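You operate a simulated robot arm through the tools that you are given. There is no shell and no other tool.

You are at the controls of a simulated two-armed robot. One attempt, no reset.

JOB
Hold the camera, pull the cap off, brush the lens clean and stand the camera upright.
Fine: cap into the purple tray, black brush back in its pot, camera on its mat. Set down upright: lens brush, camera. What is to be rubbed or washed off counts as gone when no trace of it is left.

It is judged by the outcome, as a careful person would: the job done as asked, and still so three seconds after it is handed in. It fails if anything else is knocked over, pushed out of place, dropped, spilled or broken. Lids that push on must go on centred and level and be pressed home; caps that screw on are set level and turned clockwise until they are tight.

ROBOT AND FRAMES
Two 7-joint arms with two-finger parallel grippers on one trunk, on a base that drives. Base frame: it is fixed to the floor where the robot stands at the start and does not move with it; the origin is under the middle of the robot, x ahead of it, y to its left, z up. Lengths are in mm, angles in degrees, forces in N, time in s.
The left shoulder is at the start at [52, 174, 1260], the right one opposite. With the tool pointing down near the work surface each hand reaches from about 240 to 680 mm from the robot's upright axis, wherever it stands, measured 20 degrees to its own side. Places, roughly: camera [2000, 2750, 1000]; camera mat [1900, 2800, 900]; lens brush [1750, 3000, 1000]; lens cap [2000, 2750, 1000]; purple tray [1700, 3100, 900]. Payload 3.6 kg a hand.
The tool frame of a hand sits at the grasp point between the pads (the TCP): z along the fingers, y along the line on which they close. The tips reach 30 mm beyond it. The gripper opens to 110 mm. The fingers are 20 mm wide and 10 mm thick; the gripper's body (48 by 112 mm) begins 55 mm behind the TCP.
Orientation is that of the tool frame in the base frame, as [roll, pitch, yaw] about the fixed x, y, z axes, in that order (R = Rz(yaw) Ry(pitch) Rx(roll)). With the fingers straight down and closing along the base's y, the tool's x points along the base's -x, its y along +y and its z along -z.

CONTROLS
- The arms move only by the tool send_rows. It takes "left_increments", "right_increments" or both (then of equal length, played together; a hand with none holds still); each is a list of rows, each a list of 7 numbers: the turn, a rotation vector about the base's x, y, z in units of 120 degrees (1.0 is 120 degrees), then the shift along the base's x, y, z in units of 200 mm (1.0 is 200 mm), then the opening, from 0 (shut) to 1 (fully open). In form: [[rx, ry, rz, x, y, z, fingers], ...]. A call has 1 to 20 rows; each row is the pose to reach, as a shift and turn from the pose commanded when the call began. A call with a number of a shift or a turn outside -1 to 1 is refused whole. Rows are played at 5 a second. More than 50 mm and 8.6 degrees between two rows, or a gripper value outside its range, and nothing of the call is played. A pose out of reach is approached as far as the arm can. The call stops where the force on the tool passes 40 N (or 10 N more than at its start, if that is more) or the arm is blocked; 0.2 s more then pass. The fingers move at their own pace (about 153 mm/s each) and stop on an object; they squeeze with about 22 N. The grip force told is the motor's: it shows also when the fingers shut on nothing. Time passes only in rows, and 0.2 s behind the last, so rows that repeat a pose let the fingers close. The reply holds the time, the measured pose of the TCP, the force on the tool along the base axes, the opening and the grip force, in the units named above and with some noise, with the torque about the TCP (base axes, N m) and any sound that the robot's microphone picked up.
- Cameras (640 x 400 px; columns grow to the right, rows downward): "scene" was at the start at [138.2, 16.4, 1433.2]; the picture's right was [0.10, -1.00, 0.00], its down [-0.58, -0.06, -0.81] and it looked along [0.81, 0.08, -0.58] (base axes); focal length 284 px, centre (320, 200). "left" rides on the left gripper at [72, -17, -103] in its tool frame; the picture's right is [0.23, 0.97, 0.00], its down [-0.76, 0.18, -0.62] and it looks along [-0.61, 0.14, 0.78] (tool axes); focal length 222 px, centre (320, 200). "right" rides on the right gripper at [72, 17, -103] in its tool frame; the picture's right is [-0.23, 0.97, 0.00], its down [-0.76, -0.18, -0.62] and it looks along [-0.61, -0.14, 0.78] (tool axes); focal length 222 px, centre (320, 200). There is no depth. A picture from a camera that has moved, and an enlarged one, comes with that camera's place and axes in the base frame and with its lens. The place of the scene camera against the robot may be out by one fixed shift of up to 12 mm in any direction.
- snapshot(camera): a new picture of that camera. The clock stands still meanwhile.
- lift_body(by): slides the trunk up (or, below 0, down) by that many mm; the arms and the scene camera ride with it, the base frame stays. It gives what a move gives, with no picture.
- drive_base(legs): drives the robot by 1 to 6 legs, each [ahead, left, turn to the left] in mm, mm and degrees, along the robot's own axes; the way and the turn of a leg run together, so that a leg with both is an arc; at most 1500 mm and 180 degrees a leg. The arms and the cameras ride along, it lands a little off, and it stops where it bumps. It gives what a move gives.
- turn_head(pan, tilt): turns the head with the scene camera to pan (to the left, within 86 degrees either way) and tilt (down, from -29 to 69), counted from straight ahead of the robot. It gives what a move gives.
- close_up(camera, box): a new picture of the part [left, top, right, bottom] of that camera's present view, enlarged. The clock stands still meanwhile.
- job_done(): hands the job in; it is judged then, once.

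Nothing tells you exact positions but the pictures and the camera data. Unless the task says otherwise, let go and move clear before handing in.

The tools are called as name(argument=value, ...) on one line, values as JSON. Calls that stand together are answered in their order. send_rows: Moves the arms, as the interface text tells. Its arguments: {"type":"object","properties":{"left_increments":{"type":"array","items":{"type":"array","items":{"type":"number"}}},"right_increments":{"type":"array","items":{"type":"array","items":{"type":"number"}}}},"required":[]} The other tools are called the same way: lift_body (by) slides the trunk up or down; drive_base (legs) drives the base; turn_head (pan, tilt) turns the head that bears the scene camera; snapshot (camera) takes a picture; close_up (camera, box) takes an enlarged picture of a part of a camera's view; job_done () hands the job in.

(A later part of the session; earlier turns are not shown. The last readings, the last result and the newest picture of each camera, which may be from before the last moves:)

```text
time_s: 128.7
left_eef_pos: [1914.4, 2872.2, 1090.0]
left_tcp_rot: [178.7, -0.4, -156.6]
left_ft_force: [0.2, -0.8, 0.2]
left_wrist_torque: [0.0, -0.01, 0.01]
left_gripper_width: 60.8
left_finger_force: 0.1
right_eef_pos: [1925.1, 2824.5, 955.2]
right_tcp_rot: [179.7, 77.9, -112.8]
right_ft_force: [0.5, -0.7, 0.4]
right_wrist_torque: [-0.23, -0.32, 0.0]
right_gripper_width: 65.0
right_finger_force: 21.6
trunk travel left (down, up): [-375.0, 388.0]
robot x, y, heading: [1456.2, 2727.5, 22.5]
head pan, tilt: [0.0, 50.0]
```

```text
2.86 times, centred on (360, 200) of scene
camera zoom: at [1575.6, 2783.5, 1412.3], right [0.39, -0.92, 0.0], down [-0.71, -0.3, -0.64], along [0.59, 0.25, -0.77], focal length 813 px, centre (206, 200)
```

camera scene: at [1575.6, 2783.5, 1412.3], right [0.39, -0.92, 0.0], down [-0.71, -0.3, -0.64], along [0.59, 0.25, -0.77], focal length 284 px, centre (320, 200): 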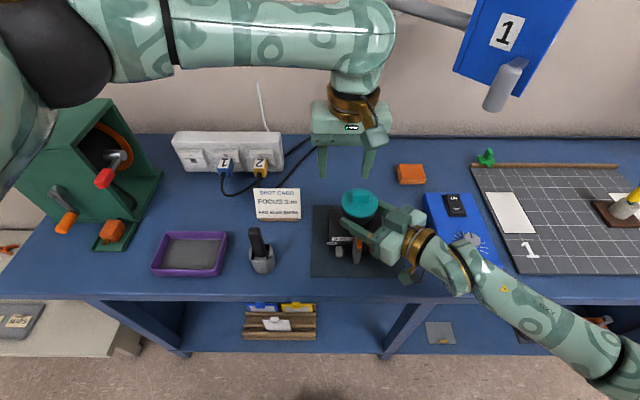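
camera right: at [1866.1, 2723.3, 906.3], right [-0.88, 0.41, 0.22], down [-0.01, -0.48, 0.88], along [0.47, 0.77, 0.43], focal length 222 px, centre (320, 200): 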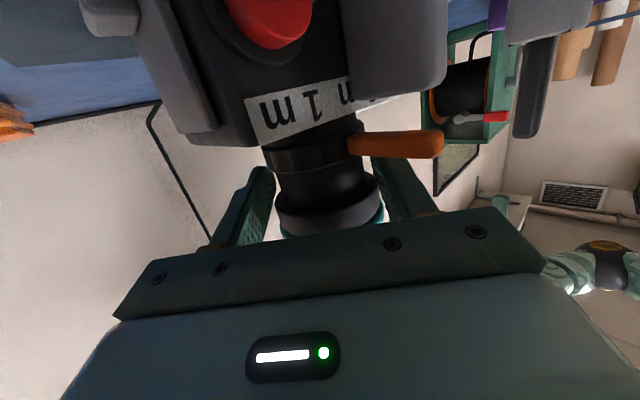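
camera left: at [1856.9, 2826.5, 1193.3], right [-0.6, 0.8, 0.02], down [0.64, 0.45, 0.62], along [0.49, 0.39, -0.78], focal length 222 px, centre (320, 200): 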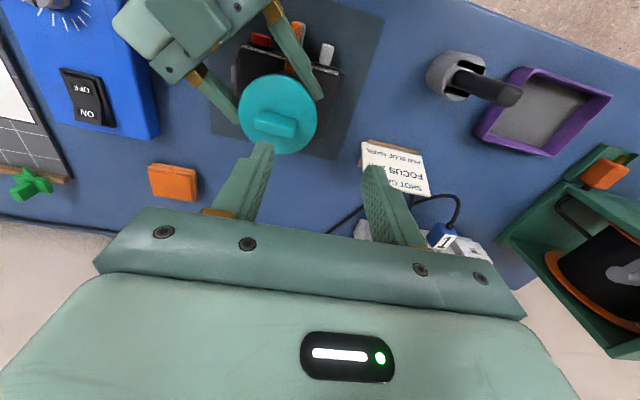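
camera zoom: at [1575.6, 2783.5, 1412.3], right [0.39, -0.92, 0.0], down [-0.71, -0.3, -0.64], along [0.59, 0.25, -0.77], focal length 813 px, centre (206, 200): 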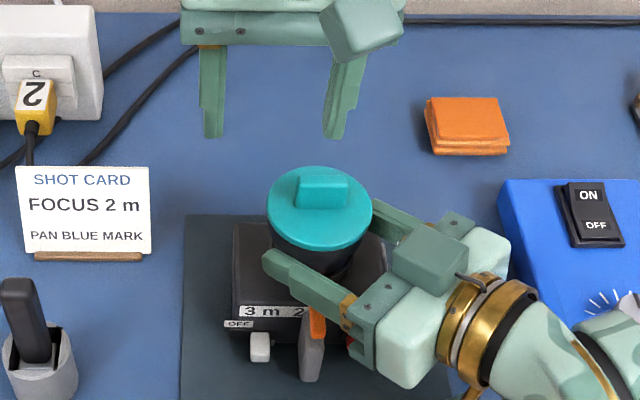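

Tab centre ≈ (1931, 2842), top z≈1012. I'll move over it and descend so that the fingertips end just above the disc.

send_rows(left_increments=[[0, 0, 0, 0.04, -0.075, 0, 0.55], [0, 0, 0, 0.083, -0.148, 0, 0.55], [0, 0, 0, 0.083, -0.148, -0.1, 0.55], [0, 0, 0, 0.083, -0.148, -0.2, 0.55], [0, 0, 0, 0.083, -0.148, -0.28, 0.55], [0, 0, 0, 0.083, -0.148, -0.32, 0.55]])

close_up(camera="left", box=[200, 40, 440, 190])

close_up(camera="scene", box=[300, 120, 440, 270])

close_up(camera="right", box=[180, 90, 460, 270])

```text
time_s: 130.1
left_eef_pos: [1929.5, 2843.8, 1025.2]
left_tcp_rot: [178.9, -0.4, -156.5]
left_ft_force: [0.2, -0.1, 0.3]
left_wrist_torque: [0.02, 0.0, 0.0]
left_gripper_width: 60.3
left_finger_force: 0.1
right_eef_pos: [1925.1, 2824.9, 956.8]
right_tcp_rot: [179.9, 77.9, -112.7]
right_ft_force: [1.3, -0.2, 0.3]
right_wrist_torque: [-0.2, -0.26, 0.01]
right_gripper_width: 65.0
right_finger_force: 21.7
trunk travel left (down, up): [-375.0, 388.0]
robot x, y, heading: [1456.6, 2729.6, 22.6]
head pan, tilt: [0.0, 50.0]
```

```text
2.67 times, centred on (320, 115) of left
camera zoom: at [1872.8, 2796.9, 1129.3], right [-0.59, 0.8, 0.02], down [0.64, 0.45, 0.62], along [0.49, 0.39, -0.78], focal length 592 px, centre (320, 427)
```

zoom: 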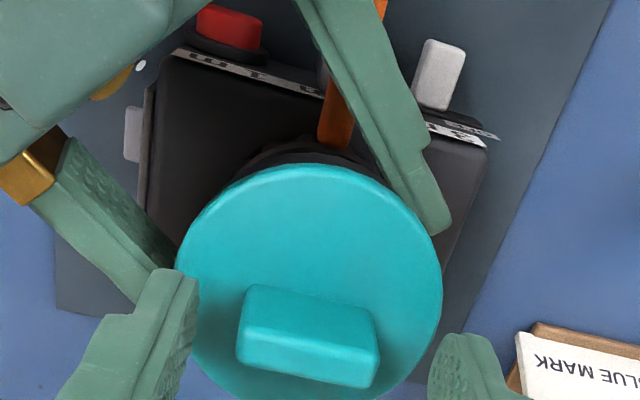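

```text
2.67 times, centred on (370, 195) of scene
camera zoom: at [1575.4, 2783.9, 1412.3], right [0.39, -0.92, 0.0], down [-0.71, -0.3, -0.64], along [0.59, 0.25, -0.77], focal length 759 px, centre (187, 213)
```

zoom: 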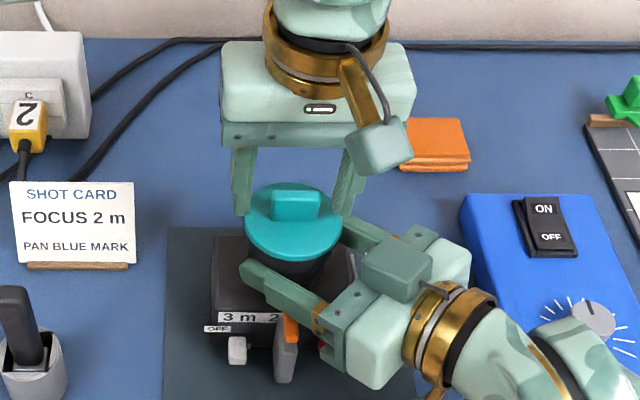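

```text
2.22 times, centred on (320, 180) of right
camera zoom: at [1865.7, 2723.5, 906.1], right [-0.88, 0.41, 0.22], down [-0.01, -0.48, 0.88], along [0.47, 0.77, 0.43], focal length 494 px, centre (320, 244)
```

zoom: 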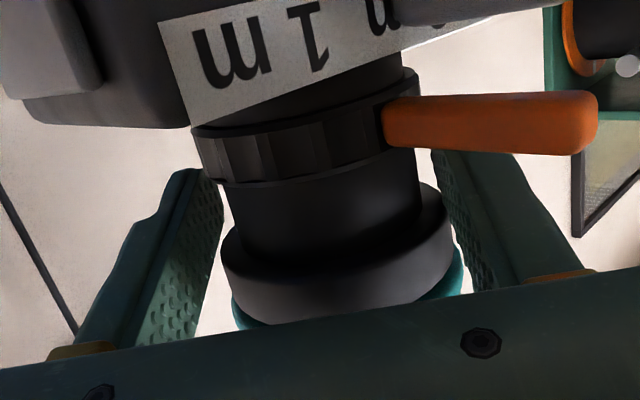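

The left fingers straddle the tab evenly. Descend 5 mm more and close on the tab.

send_rows(left_increments=[[0, 0, 0, 0, 0, -0.02, 0.55], [0, 0, 0, 0, 0, -0.025, 0.4], [0, 0, 0, 0, 0, -0.025, 0.0], [0, 0, 0, 0, 0, -0.025, 0.0], [0, 0, 0, 0, 0, -0.025, 0.0]])

close_up(camera="left", box=[200, 40, 440, 190])

```text
time_s: 131.3
left_eef_pos: [1932.7, 2842.6, 1021.0]
left_tcp_rot: [178.8, -0.1, -156.4]
left_ft_force: [19.3, -13.1, -0.5]
left_wrist_torque: [-0.76, -1.05, 0.36]
left_gripper_width: 33.5
left_finger_force: 22.5
right_eef_pos: [1923.1, 2826.0, 954.5]
right_tcp_rot: [178.4, 77.6, -113.7]
right_ft_force: [-20.3, 13.1, -7.3]
right_wrist_torque: [-0.14, -0.31, 0.25]
right_gripper_width: 59.1
right_finger_force: 18.1
trunk travel left (down, up): [-375.0, 388.0]
robot x, y, heading: [1456.9, 2724.1, 22.9]
head pan, tilt: [0.0, 50.0]
```

```text
2.67 times, centred on (320, 115) of left
camera zoom: at [1874.1, 2796.7, 1125.1], right [-0.6, 0.8, 0.02], down [0.63, 0.46, 0.62], along [0.49, 0.39, -0.78], focal length 592 px, centre (320, 427)
```

zoom: 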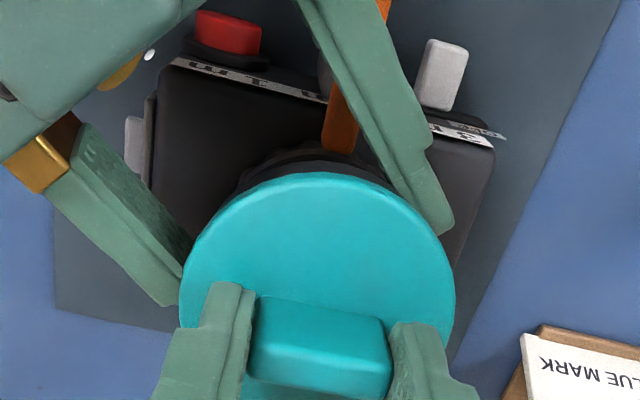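

The hands push against each other sideways (~23 N), so I'll relax by shifting the left hand ~2 mm in the direction of the force.

send_rows(left_increments=[[0, 0, 0, 0.005, -0.003, 0, 0], [0, 0, 0, 0.01, -0.007, 0, 0], [0, 0, 0, 0.01, -0.007, 0, 0]])

```text
time_s: 132.1
left_eef_pos: [1933.3, 2841.3, 1021.3]
left_tcp_rot: [178.7, -0.2, -156.5]
left_ft_force: [5.9, 0.6, 14.8]
left_wrist_torque: [-0.37, -0.23, 0.03]
left_gripper_width: 33.0
left_finger_force: 21.8
right_eef_pos: [1925.7, 2824.4, 953.9]
right_tcp_rot: [179.2, 77.6, -113.2]
right_ft_force: [-4.7, -0.6, -20.2]
right_wrist_torque: [0.04, 0.01, 0.1]
right_gripper_width: 53.3
right_finger_force: 22.1
trunk travel left (down, up): [-375.0, 388.0]
robot x, y, heading: [1456.9, 2728.1, 22.8]
head pan, tilt: [0.0, 50.0]
```

The right fingers have now seated on the narrow barrel below the hood (53 mm). I'll ease the right hand down 3 mm to remove the vertical preload.

send_rows(right_increments=[[0, 0, 0, 0, 0, -0.008, 0], [0, 0, 0, 0, 0, -0.015, 0], [0, 0, 0, 0, 0, -0.015, 0]])

close_up(camera="right", box=[180, 90, 460, 270])

close_up(camera="scene", box=[300, 120, 440, 270])

```text
time_s: 132.9
left_eef_pos: [1934.3, 2842.2, 1020.1]
left_tcp_rot: [178.6, -0.3, -156.5]
left_ft_force: [6.5, 8.9, 3.7]
left_wrist_torque: [0.03, -0.7, 0.06]
left_gripper_width: 32.9
left_finger_force: 21.9
right_eef_pos: [1925.3, 2823.2, 952.7]
right_tcp_rot: [179.9, 77.9, -112.5]
right_ft_force: [-5.3, -8.5, -9.7]
right_wrist_torque: [0.41, 0.42, -0.03]
right_gripper_width: 53.5
right_finger_force: 22.3
trunk travel left (down, up): [-375.0, 388.0]
robot x, y, heading: [1456.1, 2725.1, 22.6]
head pan, tilt: [0.0, 50.0]
```

```text
2.22 times, centred on (320, 180) of right
camera zoom: at [1866.2, 2723.3, 903.4], right [-0.88, 0.41, 0.22], down [-0.01, -0.48, 0.87], along [0.47, 0.77, 0.43], focal length 494 px, centre (320, 244)
```

zoom: 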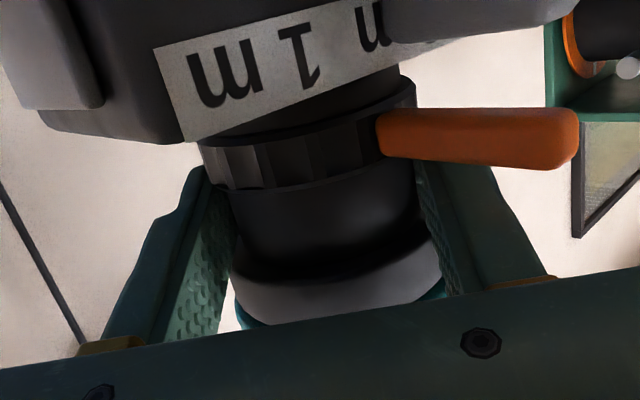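

```text
2.67 times, centred on (370, 195) of scene
camera zoom: at [1575.7, 2784.0, 1412.3], right [0.39, -0.92, 0.0], down [-0.71, -0.3, -0.64], along [0.59, 0.25, -0.77], focal length 759 px, centre (187, 213)
```

zoom: 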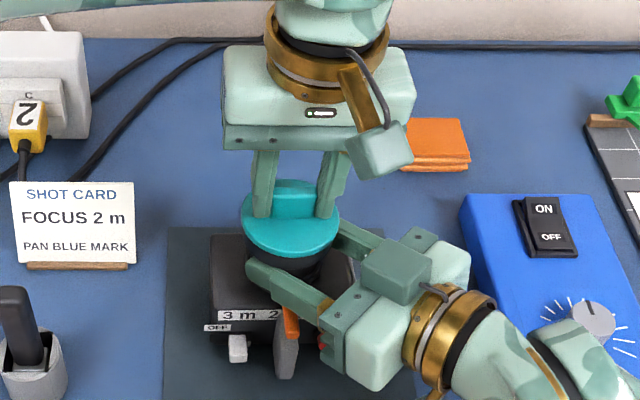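

Now pull the cap straight up slowly with the left hand while the right holds the barrel.

send_rows(left_increments=[[0, 0, 0, 0, 0, 0.015, 0], [0, 0, 0, 0, 0, 0.03, 0], [0, 0, 0, 0, 0, 0.045, 0], [0, 0, 0, 0, 0, 0.06, 0], [0, 0, 0, 0, 0, 0.08, 0], [0, 0, 0, 0, 0, 0.1, 0]])

close_up(camera="scene", box=[300, 120, 440, 270])

```text
time_s: 134.3
left_eef_pos: [1932.9, 2842.4, 1041.0]
left_tcp_rot: [178.7, -0.3, -156.7]
left_ft_force: [0.8, 0.6, -0.5]
left_wrist_torque: [0.01, -0.01, 0.06]
left_gripper_width: 32.8
left_finger_force: 22.2
right_eef_pos: [1925.3, 2823.7, 952.7]
right_tcp_rot: [179.8, 77.9, -112.6]
right_ft_force: [0.5, -0.7, -5.3]
right_wrist_torque: [-0.03, 0.03, 0.04]
right_gripper_width: 53.4
right_finger_force: 21.8
trunk travel left (down, up): [-375.0, 388.0]
robot x, y, heading: [1454.1, 2728.1, 22.9]
head pan, tilt: [0.0, 50.0]
```

```text
2.67 times, centred on (370, 195) of scene
camera zoom: at [1575.6, 2784.0, 1412.3], right [0.39, -0.92, 0.0], down [-0.71, -0.3, -0.64], along [0.59, 0.25, -0.77], focal length 759 px, centre (187, 213)
```

zoom: 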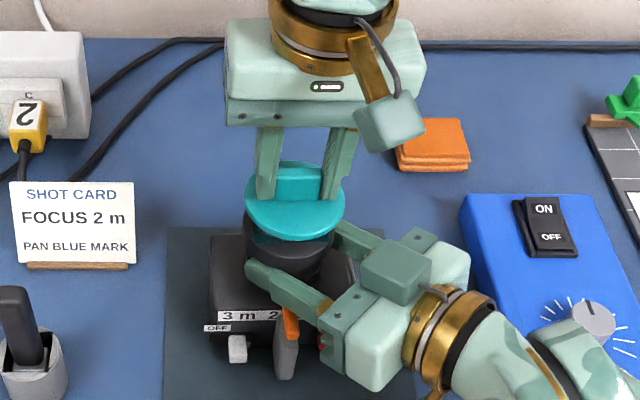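

The cap is off (forces gone). Lift it high and carry it toward the purple tray.

send_rows(left_increments=[[0, 0, 0, 0, 0, 0.15, 0], [0, 0, 0, 0, 0, 0.3, 0], [0, 0, 0, 0, 0, 0.45, 0], [0, 0, 0, 0, 0, 0.55, 0], [0, 0, 0, -0.1, 0.16, 0.55, 0], [0, 0, 0, -0.2, 0.32, 0.55, 0], [0, 0, 0, -0.3, 0.5, 0.55, 0], [0, 0, 0, -0.4, 0.68, 0.55, 0], [0, 0, 0, -0.5, 0.86, 0.55, 0]])

send_rows(left_increments=[[0, 0, 0, -0.1, 0.16, 0, 0], [0, 0, 0, -0.2, 0.32, 0, 0], [0, 0, 0, -0.3, 0.48, 0, 0], [0, 0, 0, -0.4, 0.64, 0, 0], [0, 0, 0, -0.435, 0.69, 0, 0]])

snapshot(camera="scene")

snapshot(camera="left")

```text
time_s: 136.3
left_eef_pos: [1831.6, 3014.3, 1152.0]
left_tcp_rot: [178.9, -0.4, -156.6]
left_ft_force: [0.0, 0.0, -0.4]
left_wrist_torque: [-0.05, -0.03, 0.0]
left_gripper_width: 32.7
left_finger_force: 22.4
right_eef_pos: [1924.8, 2826.2, 953.9]
right_tcp_rot: [179.9, 77.8, -112.5]
right_ft_force: [-1.7, 0.5, -4.6]
right_wrist_torque: [0.09, 0.08, 0.08]
right_gripper_width: 53.3
right_finger_force: 22.2
trunk travel left (down, up): [-375.0, 388.0]
robot x, y, heading: [1456.8, 2729.0, 22.9]
head pan, tilt: [0.0, 50.0]
```

```text
time_s: 137.5
left_eef_pos: [1745.6, 3152.8, 1150.7]
left_tcp_rot: [178.6, -0.3, -156.6]
left_ft_force: [-0.5, 0.4, -0.9]
left_wrist_torque: [0.0, 0.02, 0.0]
left_gripper_width: 32.9
left_finger_force: 21.7
right_eef_pos: [1924.7, 2824.0, 953.6]
right_tcp_rot: [179.7, 77.9, -112.5]
right_ft_force: [-0.5, 0.3, -4.1]
right_wrist_torque: [-0.03, 0.02, 0.02]
right_gripper_width: 53.3
right_finger_force: 22.0
trunk travel left (down, up): [-375.0, 388.0]
robot x, y, heading: [1454.6, 2725.2, 22.7]
head pan, tilt: [0.0, 50.0]
```

```text
taken
camera scene: at [1575.3, 2784.2, 1412.3], right [0.39, -0.92, 0.0], down [-0.71, -0.3, -0.64], along [0.59, 0.25, -0.77], focal length 284 px, centre (320, 200)
```

scene: 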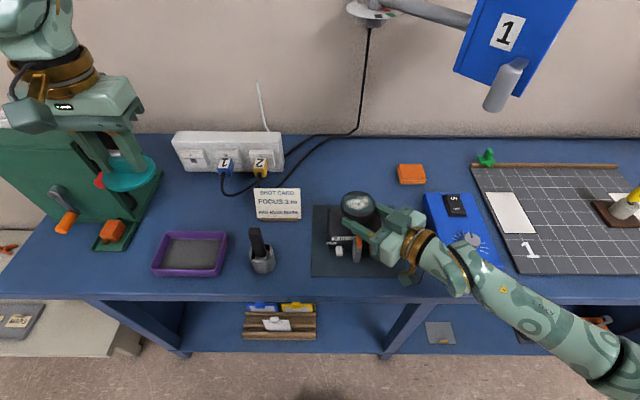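

```text
taken
camera left: at [1688.0, 3106.6, 1254.5], right [-0.59, 0.8, 0.02], down [0.64, 0.45, 0.62], along [0.49, 0.39, -0.78], focal length 222 px, centre (320, 200)
```

left: 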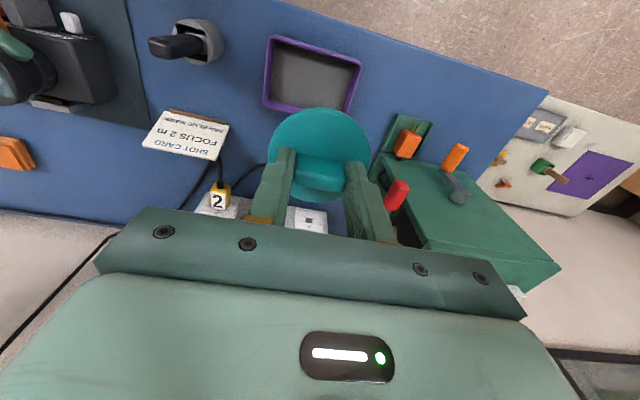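

The cap is above the tray. Lower it most of the way and check centring.

send_rows(left_increments=[[0, 0, 0, -0.01, -0.01, -0.2, 0], [0, 0, 0, -0.02, -0.02, -0.4, 0], [0, 0, 0, -0.02, -0.02, -0.6, 0], [0, 0, 0, -0.02, -0.02, -0.8, 0], [0, 0, 0, -0.02, -0.02, -0.92, 0]])

snapshot(camera="left")

close_up(camera="scene", box=[100, 160, 300, 300])

```text
time_s: 138.7
left_eef_pos: [1741.7, 3147.9, 968.5]
left_tcp_rot: [178.8, -0.3, -156.6]
left_ft_force: [-0.3, -0.6, -0.7]
left_wrist_torque: [-0.01, 0.01, 0.02]
left_gripper_width: 32.7
left_finger_force: 21.9
right_eef_pos: [1926.0, 2824.0, 954.1]
right_tcp_rot: [179.8, 77.8, -112.7]
right_ft_force: [0.1, 0.5, -3.1]
right_wrist_torque: [-0.07, -0.05, -0.06]
right_gripper_width: 53.5
right_finger_force: 21.8
trunk travel left (down, up): [-375.0, 388.0]
robot x, y, heading: [1458.8, 2727.1, 22.6]
head pan, tilt: [0.0, 50.0]
```

```text
taken
camera left: at [1684.0, 3101.7, 1071.5], right [-0.6, 0.8, 0.02], down [0.64, 0.45, 0.62], along [0.49, 0.39, -0.78], focal length 222 px, centre (320, 200)
```

left: 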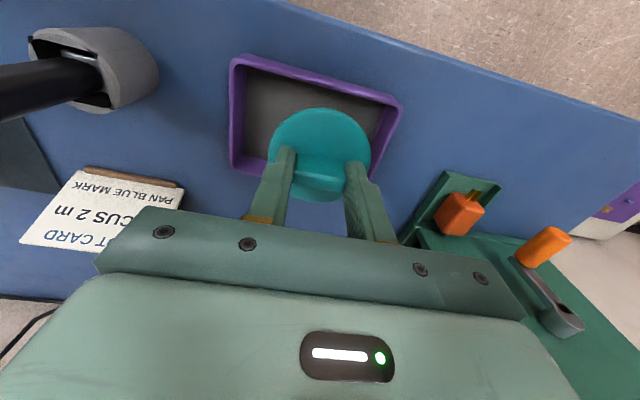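

```text
2.86 times, centred on (200, 230) of scene
camera zoom: at [1575.4, 2784.2, 1412.3], right [0.39, -0.92, 0.0], down [-0.71, -0.3, -0.64], along [0.59, 0.25, -0.77], focal length 813 px, centre (663, 114)
```

zoom: 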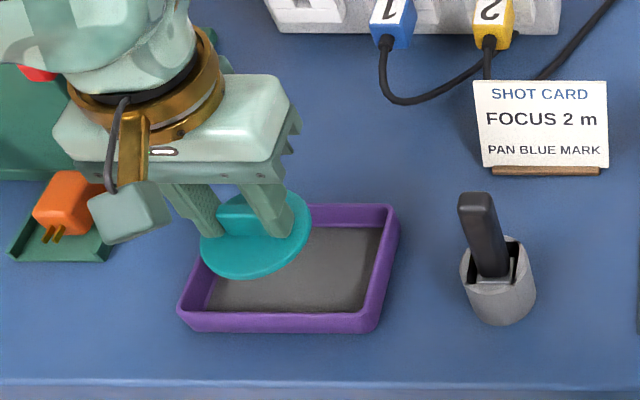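

Both views average to the tray centre close to where I am. Lower slowly until contact.

send_rows(left_increments=[[0, 0, 0, 0, 0, -0.06, 0], [0, 0, 0, 0, 0, -0.12, 0], [0, 0, 0, 0, 0, -0.17, 0], [0, 0, 0, 0, 0, -0.2, 0]])

snapshot(camera="left")

close_up(camera="scene", box=[100, 160, 300, 300])

```text
time_s: 139.7
left_eef_pos: [1741.2, 3147.0, 927.7]
left_tcp_rot: [178.8, -0.1, -156.6]
left_ft_force: [-0.1, -0.2, -0.4]
left_wrist_torque: [0.0, -0.02, -0.01]
left_gripper_width: 32.9
left_finger_force: 22.0
right_eef_pos: [1925.5, 2825.0, 953.3]
right_tcp_rot: [179.7, 77.8, -112.5]
right_ft_force: [-0.5, -0.1, -5.1]
right_wrist_torque: [-0.06, 0.0, -0.04]
right_gripper_width: 53.1
right_finger_force: 22.2
trunk travel left (down, up): [-375.0, 388.0]
robot x, y, heading: [1458.5, 2724.2, 22.5]
head pan, tilt: [0.0, 50.0]
```

```text
taken
camera left: at [1684.7, 3101.5, 1031.0], right [-0.6, 0.8, 0.02], down [0.64, 0.45, 0.62], along [0.49, 0.39, -0.78], focal length 222 px, centre (320, 200)
```

left: 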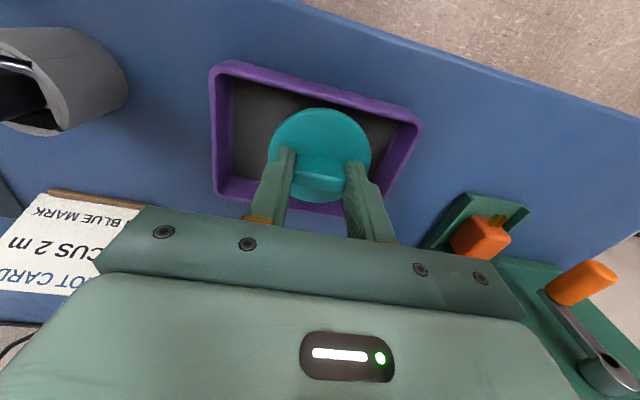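

```text
2.86 times, centred on (200, 230) of scene
camera zoom: at [1575.4, 2784.1, 1412.3], right [0.39, -0.92, 0.0], down [-0.71, -0.3, -0.64], along [0.59, 0.25, -0.77], focal length 813 px, centre (663, 114)
```

zoom: 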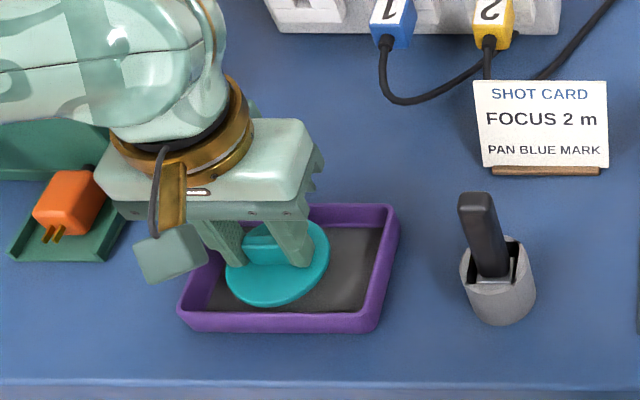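

Nearly centred; shift 6 mm right and lower gently to touch the tray floor.

send_rows(left_increments=[[0, 0, 0, 0.012, -0.028, -0.02, 0], [0, 0, 0, 0.012, -0.028, -0.035, 0], [0, 0, 0, 0.012, -0.028, -0.05, 0], [0, 0, 0, 0.012, -0.028, -0.065, 0]])

close_up(camera="left", box=[190, 40, 450, 230])

```text
time_s: 140.7
left_eef_pos: [1744.5, 3141.9, 914.3]
left_tcp_rot: [178.7, -0.3, -156.5]
left_ft_force: [0.3, 0.4, 0.4]
left_wrist_torque: [0.0, 0.03, -0.02]
left_gripper_width: 32.9
left_finger_force: 21.8
right_eef_pos: [1924.9, 2825.7, 952.4]
right_tcp_rot: [179.7, 77.9, -112.5]
right_ft_force: [-0.4, -0.2, -4.9]
right_wrist_torque: [-0.05, -0.04, -0.02]
right_gripper_width: 53.2
right_finger_force: 22.3
trunk travel left (down, up): [-375.0, 388.0]
robot x, y, heading: [1454.3, 2727.4, 22.7]
head pan, tilt: [0.0, 50.0]
```

```text
2.11 times, centred on (320, 135) of left
camera zoom: at [1686.6, 3096.3, 1018.0], right [-0.6, 0.8, 0.02], down [0.64, 0.45, 0.62], along [0.49, 0.39, -0.78], focal length 468 px, centre (320, 337)
```

zoom: 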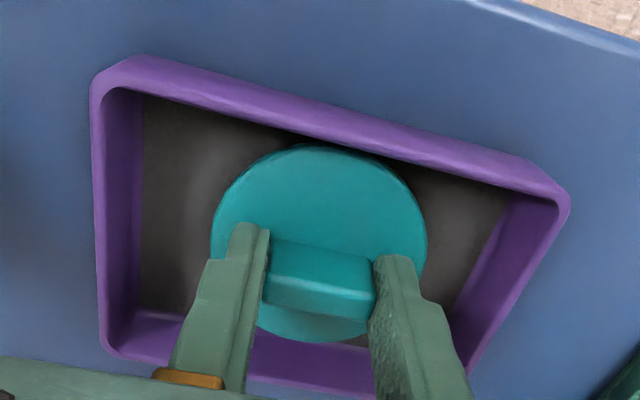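

Well inside the tray. Continue down in small steps.

send_rows(left_increments=[[0, 0, 0, 0, 0, -0.012, 0], [0, 0, 0, 0, 0, -0.024, 0], [0, 0, 0, 0, 0, -0.036, 0]])

```text
time_s: 141.5
left_eef_pos: [1744.1, 3142.5, 908.1]
left_tcp_rot: [178.7, -0.3, -156.6]
left_ft_force: [-0.4, -0.8, -1.2]
left_wrist_torque: [-0.03, 0.0, 0.0]
left_gripper_width: 32.8
left_finger_force: 21.9
right_eef_pos: [1924.6, 2824.6, 951.7]
right_tcp_rot: [179.8, 78.0, -112.5]
right_ft_force: [-0.8, -0.5, -4.5]
right_wrist_torque: [-0.04, 0.05, 0.02]
right_gripper_width: 53.3
right_finger_force: 21.5
trunk travel left (down, up): [-375.0, 388.0]
robot x, y, heading: [1459.3, 2725.3, 23.0]
head pan, tilt: [0.0, 50.0]
```

send_rows(left_increments=[[0, 0, 0, 0, 0, -0.01, 0], [0, 0, 0, 0, 0, -0.02, 0], [0, 0, 0, 0, 0, -0.03, 0], [0, 0, 0, 0, 0, -0.035, 0]])

close_up(camera="left", box=[190, 40, 450, 230])

```text
time_s: 142.5
left_eef_pos: [1743.8, 3142.7, 901.0]
left_tcp_rot: [178.8, -0.1, -156.6]
left_ft_force: [1.2, 4.2, 17.6]
left_wrist_torque: [-0.19, -0.19, -0.01]
left_gripper_width: 33.1
left_finger_force: 21.9
right_eef_pos: [1925.2, 2823.7, 953.8]
right_tcp_rot: [179.8, 77.9, -112.4]
right_ft_force: [-1.1, 0.0, -6.0]
right_wrist_torque: [-0.08, 0.06, 0.02]
right_gripper_width: 53.2
right_finger_force: 22.0
trunk travel left (down, up): [-375.0, 388.0]
robot x, y, heading: [1459.5, 2726.7, 22.6]
head pan, tilt: [0.0, 50.0]
```

```text
2.11 times, centred on (320, 135) of left
camera zoom: at [1686.6, 3095.8, 1004.6], right [-0.6, 0.8, 0.02], down [0.63, 0.45, 0.63], along [0.49, 0.39, -0.78], focal length 468 px, centre (320, 337)
```

zoom: 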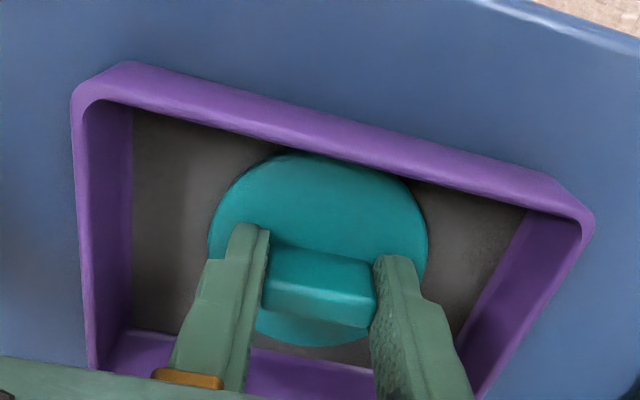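

Contact with the floor (17 N). Ease up 2 mm, open, and retreat upward.

send_rows(left_increments=[[0, 0, 0, 0, 0, 0.01, 0], [0, 0, 0, 0, 0, 0.01, 0.5], [0, 0, 0, 0, 0, 0.01, 0.5], [0, 0, 0, 0, 0, 0.01, 0.5], [0, 0, 0, 0, 0, 0.15, 0.5], [0, 0, 0, 0, 0, 0.35, 0.5], [0, 0, 0, 0, 0, 0.55, 0.5], [0, 0, 0, 0, 0, 0.75, 0.5], [0, 0, 0, 0, 0, 0.95, 0.5]])

snapshot(camera="left")

close_up(camera="scene", box=[140, 170, 400, 300])

close_up(camera="scene", box=[320, 170, 400, 250])

```text
time_s: 144.5
left_eef_pos: [1745.5, 3141.9, 1088.6]
left_tcp_rot: [178.7, -0.3, -156.6]
left_ft_force: [-0.7, 0.7, -1.0]
left_wrist_torque: [-0.01, 0.0, 0.0]
left_gripper_width: 55.1
left_finger_force: 0.1
right_eef_pos: [1924.7, 2824.4, 952.8]
right_tcp_rot: [179.8, 78.0, -112.6]
right_ft_force: [-1.8, -2.6, -3.7]
right_wrist_torque: [-0.1, -0.01, -0.04]
right_gripper_width: 53.4
right_finger_force: 21.8
trunk travel left (down, up): [-375.0, 388.0]
robot x, y, heading: [1456.5, 2728.9, 23.0]
head pan, tilt: [0.0, 50.0]
```

```text
taken
camera left: at [1687.0, 3095.6, 1193.4], right [-0.6, 0.8, 0.02], down [0.64, 0.45, 0.62], along [0.49, 0.39, -0.78], focal length 222 px, centre (320, 200)
```

left: 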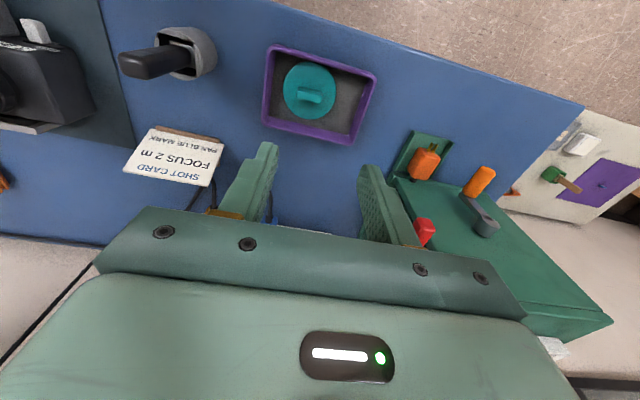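

```text
2.46 times, centred on (270, 235) of scene
camera zoom: at [1575.3, 2783.7, 1412.3], right [0.39, -0.92, 0.0], down [-0.71, -0.3, -0.64], along [0.59, 0.25, -0.77], focal length 700 px, centre (443, 114)
```

zoom: 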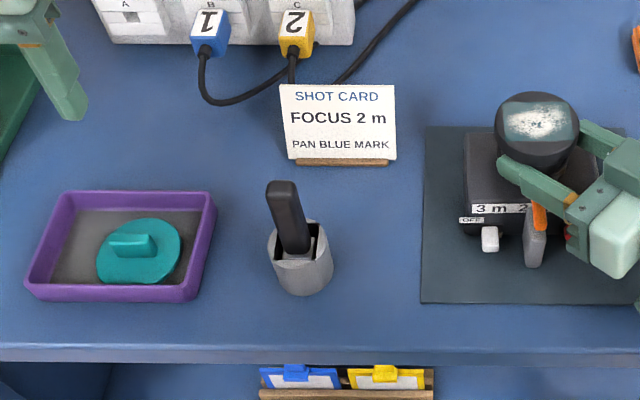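

```text
5.00 times, centred on (360, 210) of scene
camera zoom: at [1575.3, 2783.7, 1412.3], right [0.39, -0.92, 0.0], down [-0.71, -0.3, -0.64], along [0.59, 0.25, -0.77], focal length 1423 px, centre (120, 150)
```

zoom: 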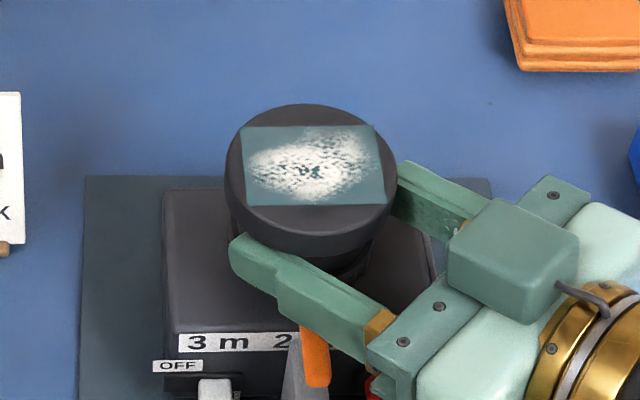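

The cap lies in the tray and the lens shows a white dusty patch. Next, the brush: move the left hand above the pot and measure the handle.

send_rows(left_increments=[[0, 0, 0, 0.05, -0.18, 0.06, 0.5], [0, 0, 0, 0.1, -0.36, 0.08, 0.5], [0, 0, 0, 0.15, -0.54, 0.08, 0.5], [0, 0, 0, 0.19, -0.68, 0.08, 0.5], [0, 0, 0, 0.21, -0.74, 0.08, 0.5]])

close_up(camera="left", box=[200, 30, 440, 230])

close_up(camera="scene", box=[200, 150, 320, 290])

```text
time_s: 145.7
left_eef_pos: [1787.9, 2993.5, 1105.1]
left_tcp_rot: [178.7, -0.3, -156.6]
left_ft_force: [0.2, -0.3, 0.0]
left_wrist_torque: [0.01, -0.05, 0.02]
left_gripper_width: 55.0
left_finger_force: 0.0
right_eef_pos: [1924.8, 2824.5, 953.2]
right_tcp_rot: [179.8, 77.9, -112.6]
right_ft_force: [-0.4, -0.8, -3.4]
right_wrist_torque: [-0.08, -0.05, -0.06]
right_gripper_width: 53.3
right_finger_force: 22.2
trunk travel left (down, up): [-375.0, 388.0]
robot x, y, heading: [1457.7, 2727.3, 22.9]
head pan, tilt: [0.0, 50.0]
```

```text
2.00 times, centred on (320, 130) of left
camera zoom: at [1729.4, 2947.7, 1208.9], right [-0.6, 0.8, 0.02], down [0.64, 0.45, 0.62], along [0.49, 0.39, -0.78], focal length 444 px, centre (320, 340)
```

zoom: 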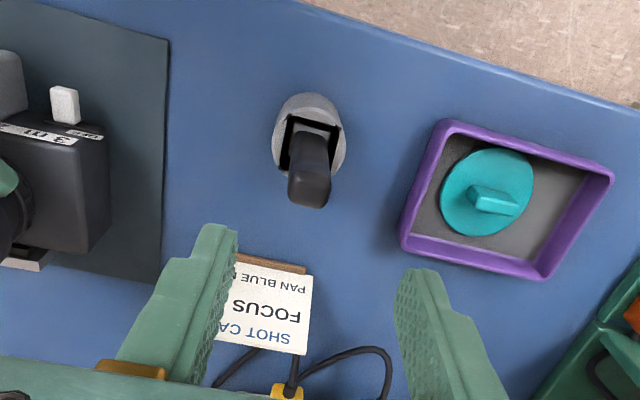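

```text
2.86 times, centred on (260, 220) of scene
camera zoom: at [1575.5, 2783.9, 1412.3], right [0.39, -0.92, 0.0], down [-0.71, -0.3, -0.64], along [0.59, 0.25, -0.77], focal length 813 px, centre (491, 143)
```

zoom: 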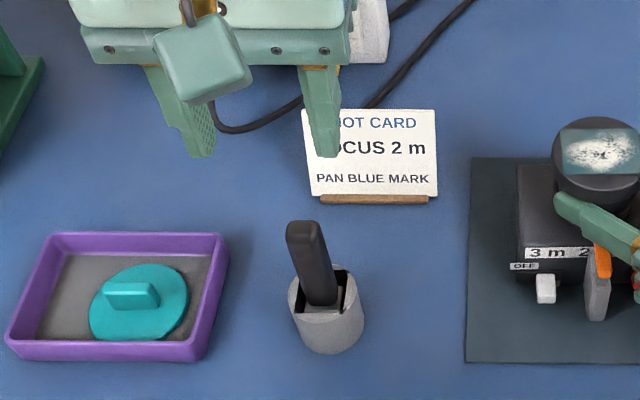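

Handle top ≈ (1793, 2997, 995), pot rim z≈925. I'll align, descend around the handle and check before gripping.

send_rows(left_increments=[[0, 0, 0, 0.025, 0.012, -0.1, 0.5], [0, 0, 0, 0.025, 0.012, -0.2, 0.5], [0, 0, 0, 0.025, 0.012, -0.3, 0.5], [0, 0, 0, 0.025, 0.012, -0.36, 0.5]])

close_up(camera="left", box=[200, 50, 440, 230])

close_up(camera="scene", box=[200, 150, 320, 290])

```text
time_s: 146.7
left_eef_pos: [1792.4, 2996.8, 1033.8]
left_tcp_rot: [178.8, -0.3, -156.6]
left_ft_force: [-0.2, 0.1, 0.6]
left_wrist_torque: [0.02, 0.01, 0.0]
left_gripper_width: 55.0
left_finger_force: 0.0
right_eef_pos: [1924.9, 2824.6, 953.3]
right_tcp_rot: [179.8, 78.0, -112.6]
right_ft_force: [-0.5, -1.5, -4.2]
right_wrist_torque: [-0.04, -0.02, -0.02]
right_gripper_width: 53.2
right_finger_force: 21.9
trunk travel left (down, up): [-375.0, 388.0]
robot x, y, heading: [1455.2, 2729.6, 22.7]
head pan, tilt: [0.0, 50.0]
```

```text
2.22 times, centred on (320, 140) of left
camera zoom: at [1734.0, 2950.6, 1137.5], right [-0.6, 0.8, 0.02], down [0.64, 0.45, 0.62], along [0.49, 0.38, -0.78], focal length 494 px, centre (320, 333)
```

zoom: 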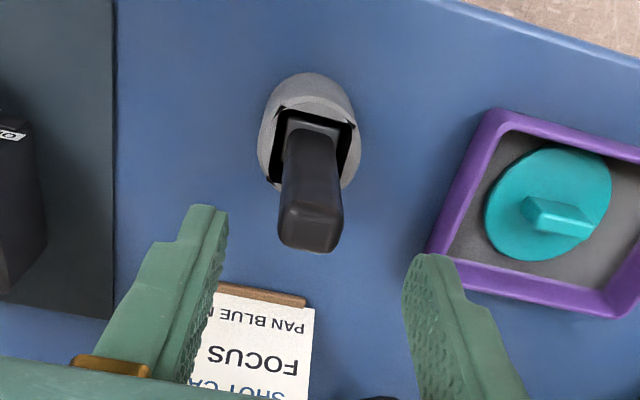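

```text
2.86 times, centred on (260, 220) of scene
camera zoom: at [1575.3, 2784.0, 1412.3], right [0.39, -0.92, 0.0], down [-0.71, -0.3, -0.64], along [0.59, 0.25, -0.77], focal length 813 px, centre (491, 143)
```

zoom: 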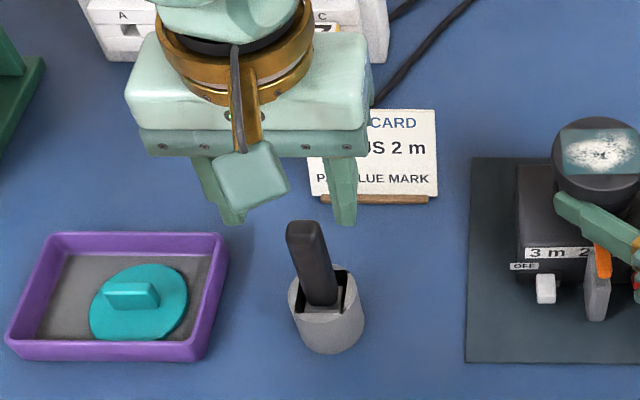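

Roughly centred; nudge 3 mm and descend around the handle.

send_rows(left_increments=[[0, 0, 0, 0.014, -0.008, 0, 0.5], [0, 0, 0, 0.014, -0.008, -0.1, 0.5], [0, 0, 0, 0.014, -0.008, -0.2, 0.5], [0, 0, 0, 0.014, -0.008, -0.3, 0.5]])

close_up(camera="left", box=[200, 50, 440, 230])

close_up(camera="scene", box=[200, 150, 320, 290])

```text
time_s: 147.7
left_eef_pos: [1793.7, 2995.0, 974.6]
left_tcp_rot: [178.6, -0.1, -156.6]
left_ft_force: [0.2, -0.3, 0.3]
left_wrist_torque: [-0.03, -0.03, -0.01]
left_gripper_width: 54.8
left_finger_force: 0.0
right_eef_pos: [1925.1, 2823.8, 953.4]
right_tcp_rot: [179.8, 78.0, -112.6]
right_ft_force: [-0.5, -0.3, -4.3]
right_wrist_torque: [-0.08, -0.05, -0.05]
right_gripper_width: 53.3
right_finger_force: 22.6
trunk travel left (down, up): [-375.0, 388.0]
robot x, y, heading: [1456.1, 2726.0, 22.7]
head pan, tilt: [0.0, 50.0]
```

```text
2.22 times, centred on (320, 140) of left
camera zoom: at [1737.0, 2948.6, 1078.2], right [-0.59, 0.8, 0.02], down [0.64, 0.45, 0.62], along [0.49, 0.39, -0.78], focal length 494 px, centre (320, 333)
```

zoom: 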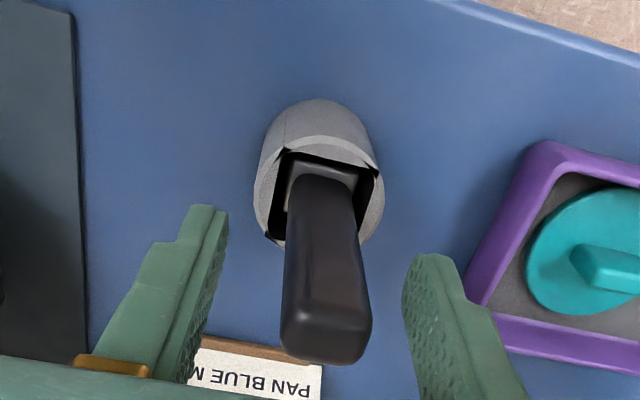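

```text
2.86 times, centred on (260, 220) of scene
camera zoom: at [1575.4, 2784.0, 1412.3], right [0.39, -0.92, 0.0], down [-0.71, -0.3, -0.64], along [0.59, 0.25, -0.77], focal length 813 px, centre (491, 143)
```

zoom: 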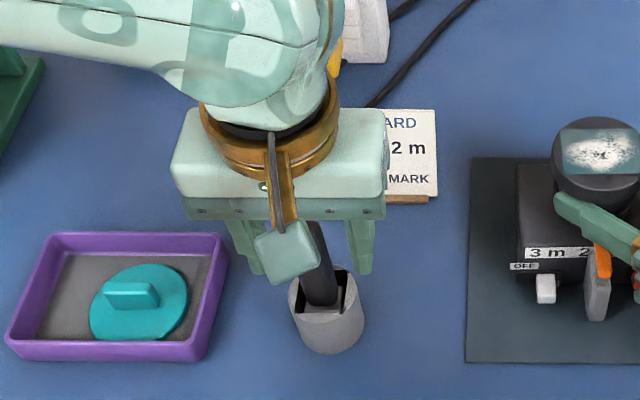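

The handle seems a few mm nearer to me and to the right of the finger centre; I'll shift accordingly and close.

send_rows(left_increments=[[0, 0, 0, -0.018, -0.021, 0, 0.5], [0, 0, 0, -0.018, -0.021, 0, 0.35], [0, 0, 0, -0.018, -0.021, 0, 0.0], [0, 0, 0, -0.018, -0.021, 0, 0.0], [0, 0, 0, -0.018, -0.021, 0, 0.0]])

close_up(camera="left", box=[200, 50, 440, 230])

close_up(camera="scene", box=[200, 150, 320, 290])

```text
time_s: 148.9
left_eef_pos: [1790.7, 2990.7, 973.5]
left_tcp_rot: [178.7, -0.2, -156.5]
left_ft_force: [0.2, 0.2, -0.2]
left_wrist_torque: [-0.04, 0.02, 0.0]
left_gripper_width: 21.2
left_finger_force: 22.3
right_eef_pos: [1924.9, 2823.8, 954.1]
right_tcp_rot: [179.9, 77.9, -112.5]
right_ft_force: [-0.8, -0.6, -4.1]
right_wrist_torque: [-0.06, -0.02, 0.07]
right_gripper_width: 53.3
right_finger_force: 22.1
trunk travel left (down, up): [-375.0, 388.0]
robot x, y, heading: [1458.0, 2727.4, 22.3]
head pan, tilt: [0.0, 50.0]
```

```text
2.22 times, centred on (320, 140) of left
camera zoom: at [1733.3, 2944.2, 1078.2], right [-0.6, 0.8, 0.02], down [0.64, 0.45, 0.62], along [0.49, 0.39, -0.78], focal length 494 px, centre (320, 333)
```

zoom: 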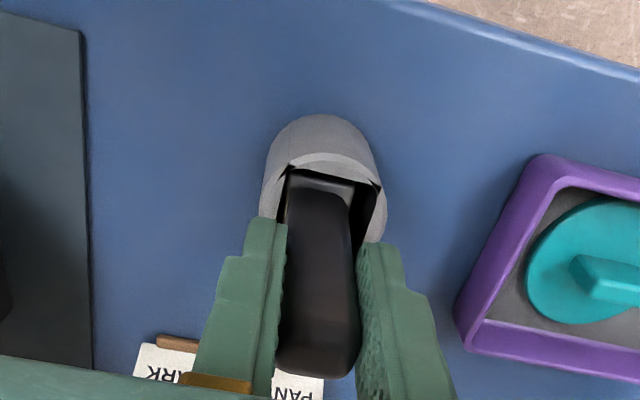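

```text
2.86 times, centred on (260, 220) of scene
camera zoom: at [1575.4, 2784.0, 1412.3], right [0.39, -0.92, 0.0], down [-0.71, -0.3, -0.64], along [0.59, 0.25, -0.77], focal length 813 px, centre (491, 143)
```

zoom: 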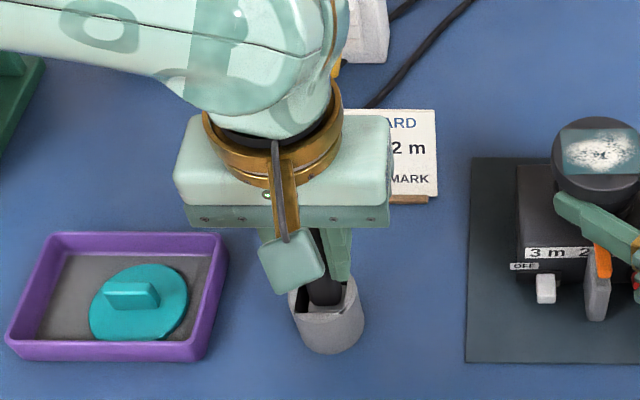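

The brush handle is gripped (21 mm). I note this pose for its return; now lift straight up.

send_rows(left_increments=[[0, 0, 0, 0, 0, 0.1, 0], [0, 0, 0, 0, 0, 0.2, 0], [0, 0, 0, 0, 0, 0.35, 0], [0, 0, 0, 0, 0, 0.5, 0], [0, 0, 0, 0, 0, 0.65, 0], [0, 0, 0, 0, 0, 0.8, 0], [0, 0, 0, 0, 0, 0.95, 0]])

snapshot(camera="left")

close_up(camera="scene", box=[180, 100, 340, 290])

```text
time_s: 150.5
left_eef_pos: [1788.7, 2990.7, 1164.1]
left_tcp_rot: [178.8, -0.3, -156.6]
left_ft_force: [0.4, 0.2, -1.0]
left_wrist_torque: [0.0, -0.01, 0.04]
left_gripper_width: 21.0
left_finger_force: 22.0
right_eef_pos: [1924.8, 2824.6, 952.4]
right_tcp_rot: [179.8, 77.9, -112.7]
right_ft_force: [-1.1, -1.4, -2.7]
right_wrist_torque: [-0.09, 0.01, -0.06]
right_gripper_width: 53.3
right_finger_force: 22.0
trunk travel left (down, up): [-375.0, 388.0]
robot x, y, heading: [1456.7, 2727.4, 22.7]
head pan, tilt: [0.0, 50.0]
```

```text
taken
camera left: at [1732.2, 2944.9, 1268.6], right [-0.6, 0.8, 0.02], down [0.64, 0.45, 0.62], along [0.49, 0.39, -0.78], focal length 222 px, centre (320, 200)
```

left: 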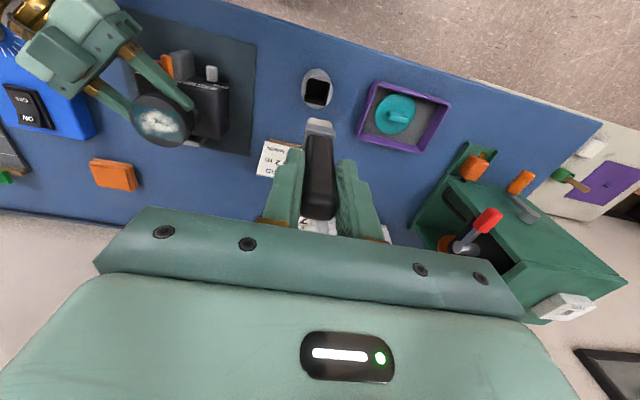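

```text
2.11 times, centred on (260, 195) of scene
camera zoom: at [1575.2, 2783.8, 1412.3], right [0.39, -0.92, 0.0], down [-0.71, -0.3, -0.64], along [0.59, 0.25, -0.77], focal length 599 px, centre (446, 210)
```

zoom: 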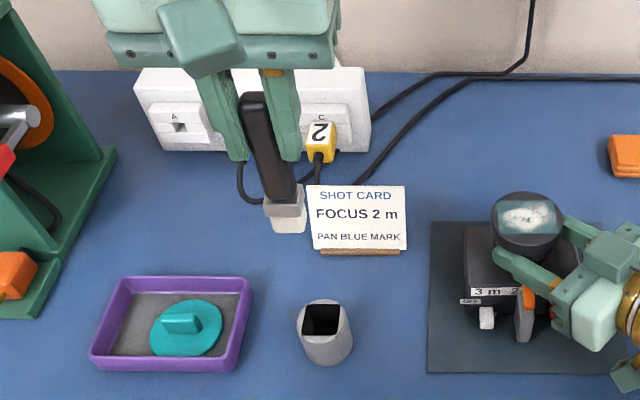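

The brush is out with cream bristles ~105 mm below the TCP; the pot stayed put. Now carry it over the lens.

send_rows(left_increments=[[0, 0, 0, 0.12, -0.12, 0, 0], [0, 0, 0, 0.24, -0.24, 0, 0], [0, 0, 0, 0.36, -0.36, 0, 0], [0, 0, 0, 0.48, -0.48, -0.03, 0], [0, 0, 0, 0.6, -0.62, -0.08, 0], [0, 0, 0, 0.72, -0.74, -0.15, 0]])

close_up(camera="left", box=[200, 40, 440, 230])

close_up(camera="scene", box=[290, 100, 430, 260])

```text
time_s: 151.9
left_eef_pos: [1935.0, 2841.6, 1132.5]
left_tcp_rot: [178.8, -0.3, -156.5]
left_ft_force: [-0.1, 0.2, -0.7]
left_wrist_torque: [0.0, -0.03, 0.01]
left_gripper_width: 21.2
left_finger_force: 21.9
right_eef_pos: [1925.8, 2824.0, 953.4]
right_tcp_rot: [179.7, 77.9, -112.7]
right_ft_force: [-0.9, -0.6, -3.6]
right_wrist_torque: [-0.05, -0.03, 0.0]
right_gripper_width: 53.4
right_finger_force: 22.3
trunk travel left (down, up): [-375.0, 388.0]
robot x, y, heading: [1453.1, 2723.1, 22.6]
head pan, tilt: [0.0, 50.0]
```

```text
2.11 times, centred on (320, 135) of left
camera zoom: at [1877.9, 2795.4, 1237.4], right [-0.6, 0.8, 0.02], down [0.64, 0.45, 0.62], along [0.49, 0.39, -0.78], focal length 468 px, centre (320, 337)
```

zoom: 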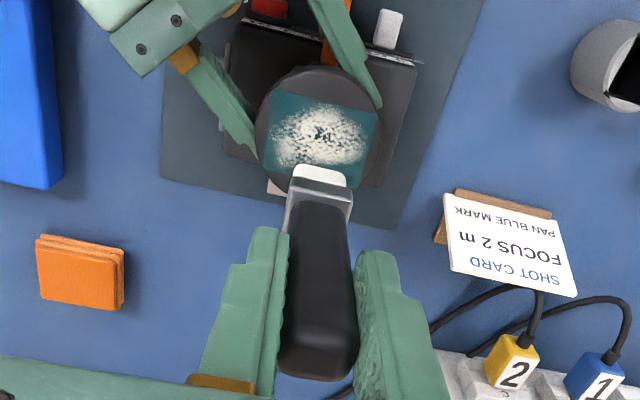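

```text
2.50 times, centred on (360, 180) of scene
camera zoom: at [1575.8, 2783.3, 1412.3], right [0.39, -0.92, 0.0], down [-0.71, -0.3, -0.64], along [0.59, 0.25, -0.77], focal length 711 px, centre (220, 250)
```

zoom: 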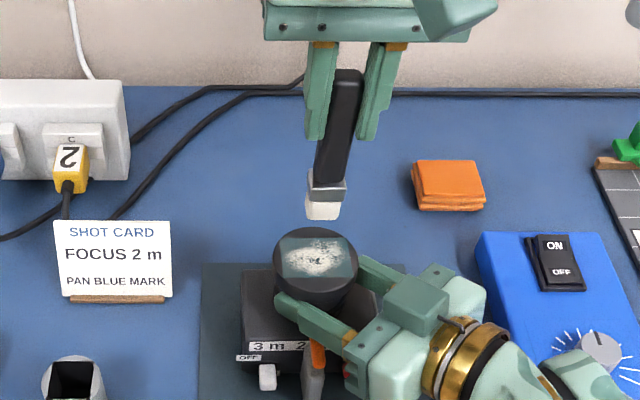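

The bristles are above the lens patch. Lower carefully to find contact.

send_rows(left_increments=[[0, 0, 0, -0.005, -0.003, -0.1, 0], [0, 0, 0, -0.01, -0.005, -0.18, 0], [0, 0, 0, -0.01, -0.005, -0.2, 0], [0, 0, 0, -0.01, -0.005, -0.22, 0]])

close_up(camera="left", box=[240, 60, 400, 190])

close_up(camera="scene", box=[310, 140, 410, 240])

```text
time_s: 152.9
left_eef_pos: [1931.9, 2841.5, 1088.7]
left_tcp_rot: [178.7, -0.1, -156.6]
left_ft_force: [-0.9, 0.2, -0.6]
left_wrist_torque: [0.0, 0.0, 0.02]
left_gripper_width: 21.3
left_finger_force: 22.1
right_eef_pos: [1925.9, 2825.4, 952.9]
right_tcp_rot: [179.7, 77.9, -112.5]
right_ft_force: [-1.2, -0.5, -3.0]
right_wrist_torque: [-0.04, 0.01, 0.04]
right_gripper_width: 53.7
right_finger_force: 22.4
trunk travel left (down, up): [-375.0, 388.0]
robot x, y, heading: [1457.7, 2723.8, 22.6]
head pan, tilt: [0.0, 50.0]
```

```text
3.08 times, centred on (320, 125) of left
camera zoom: at [1875.0, 2795.4, 1193.2], right [-0.59, 0.8, 0.02], down [0.64, 0.45, 0.62], along [0.49, 0.39, -0.78], focal length 684 px, centre (320, 431)
```

zoom: 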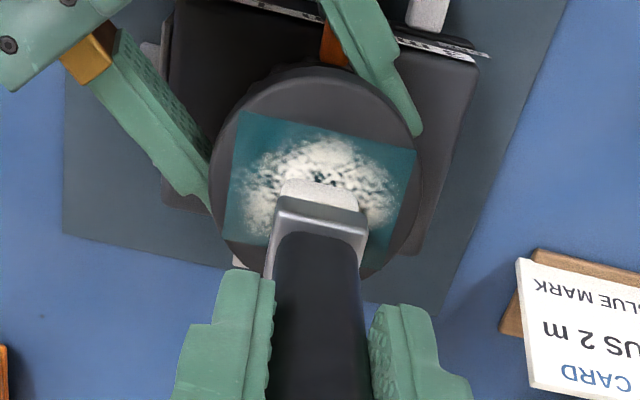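

```text
4.00 times, centred on (360, 190) of scene
camera zoom: at [1575.4, 2783.8, 1412.3], right [0.39, -0.92, 0.0], down [-0.71, -0.3, -0.64], along [0.59, 0.25, -0.77], focal length 1138 px, centre (160, 240)
```

zoom: 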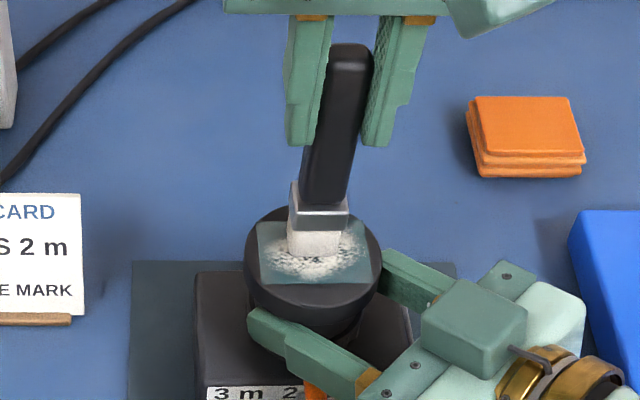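

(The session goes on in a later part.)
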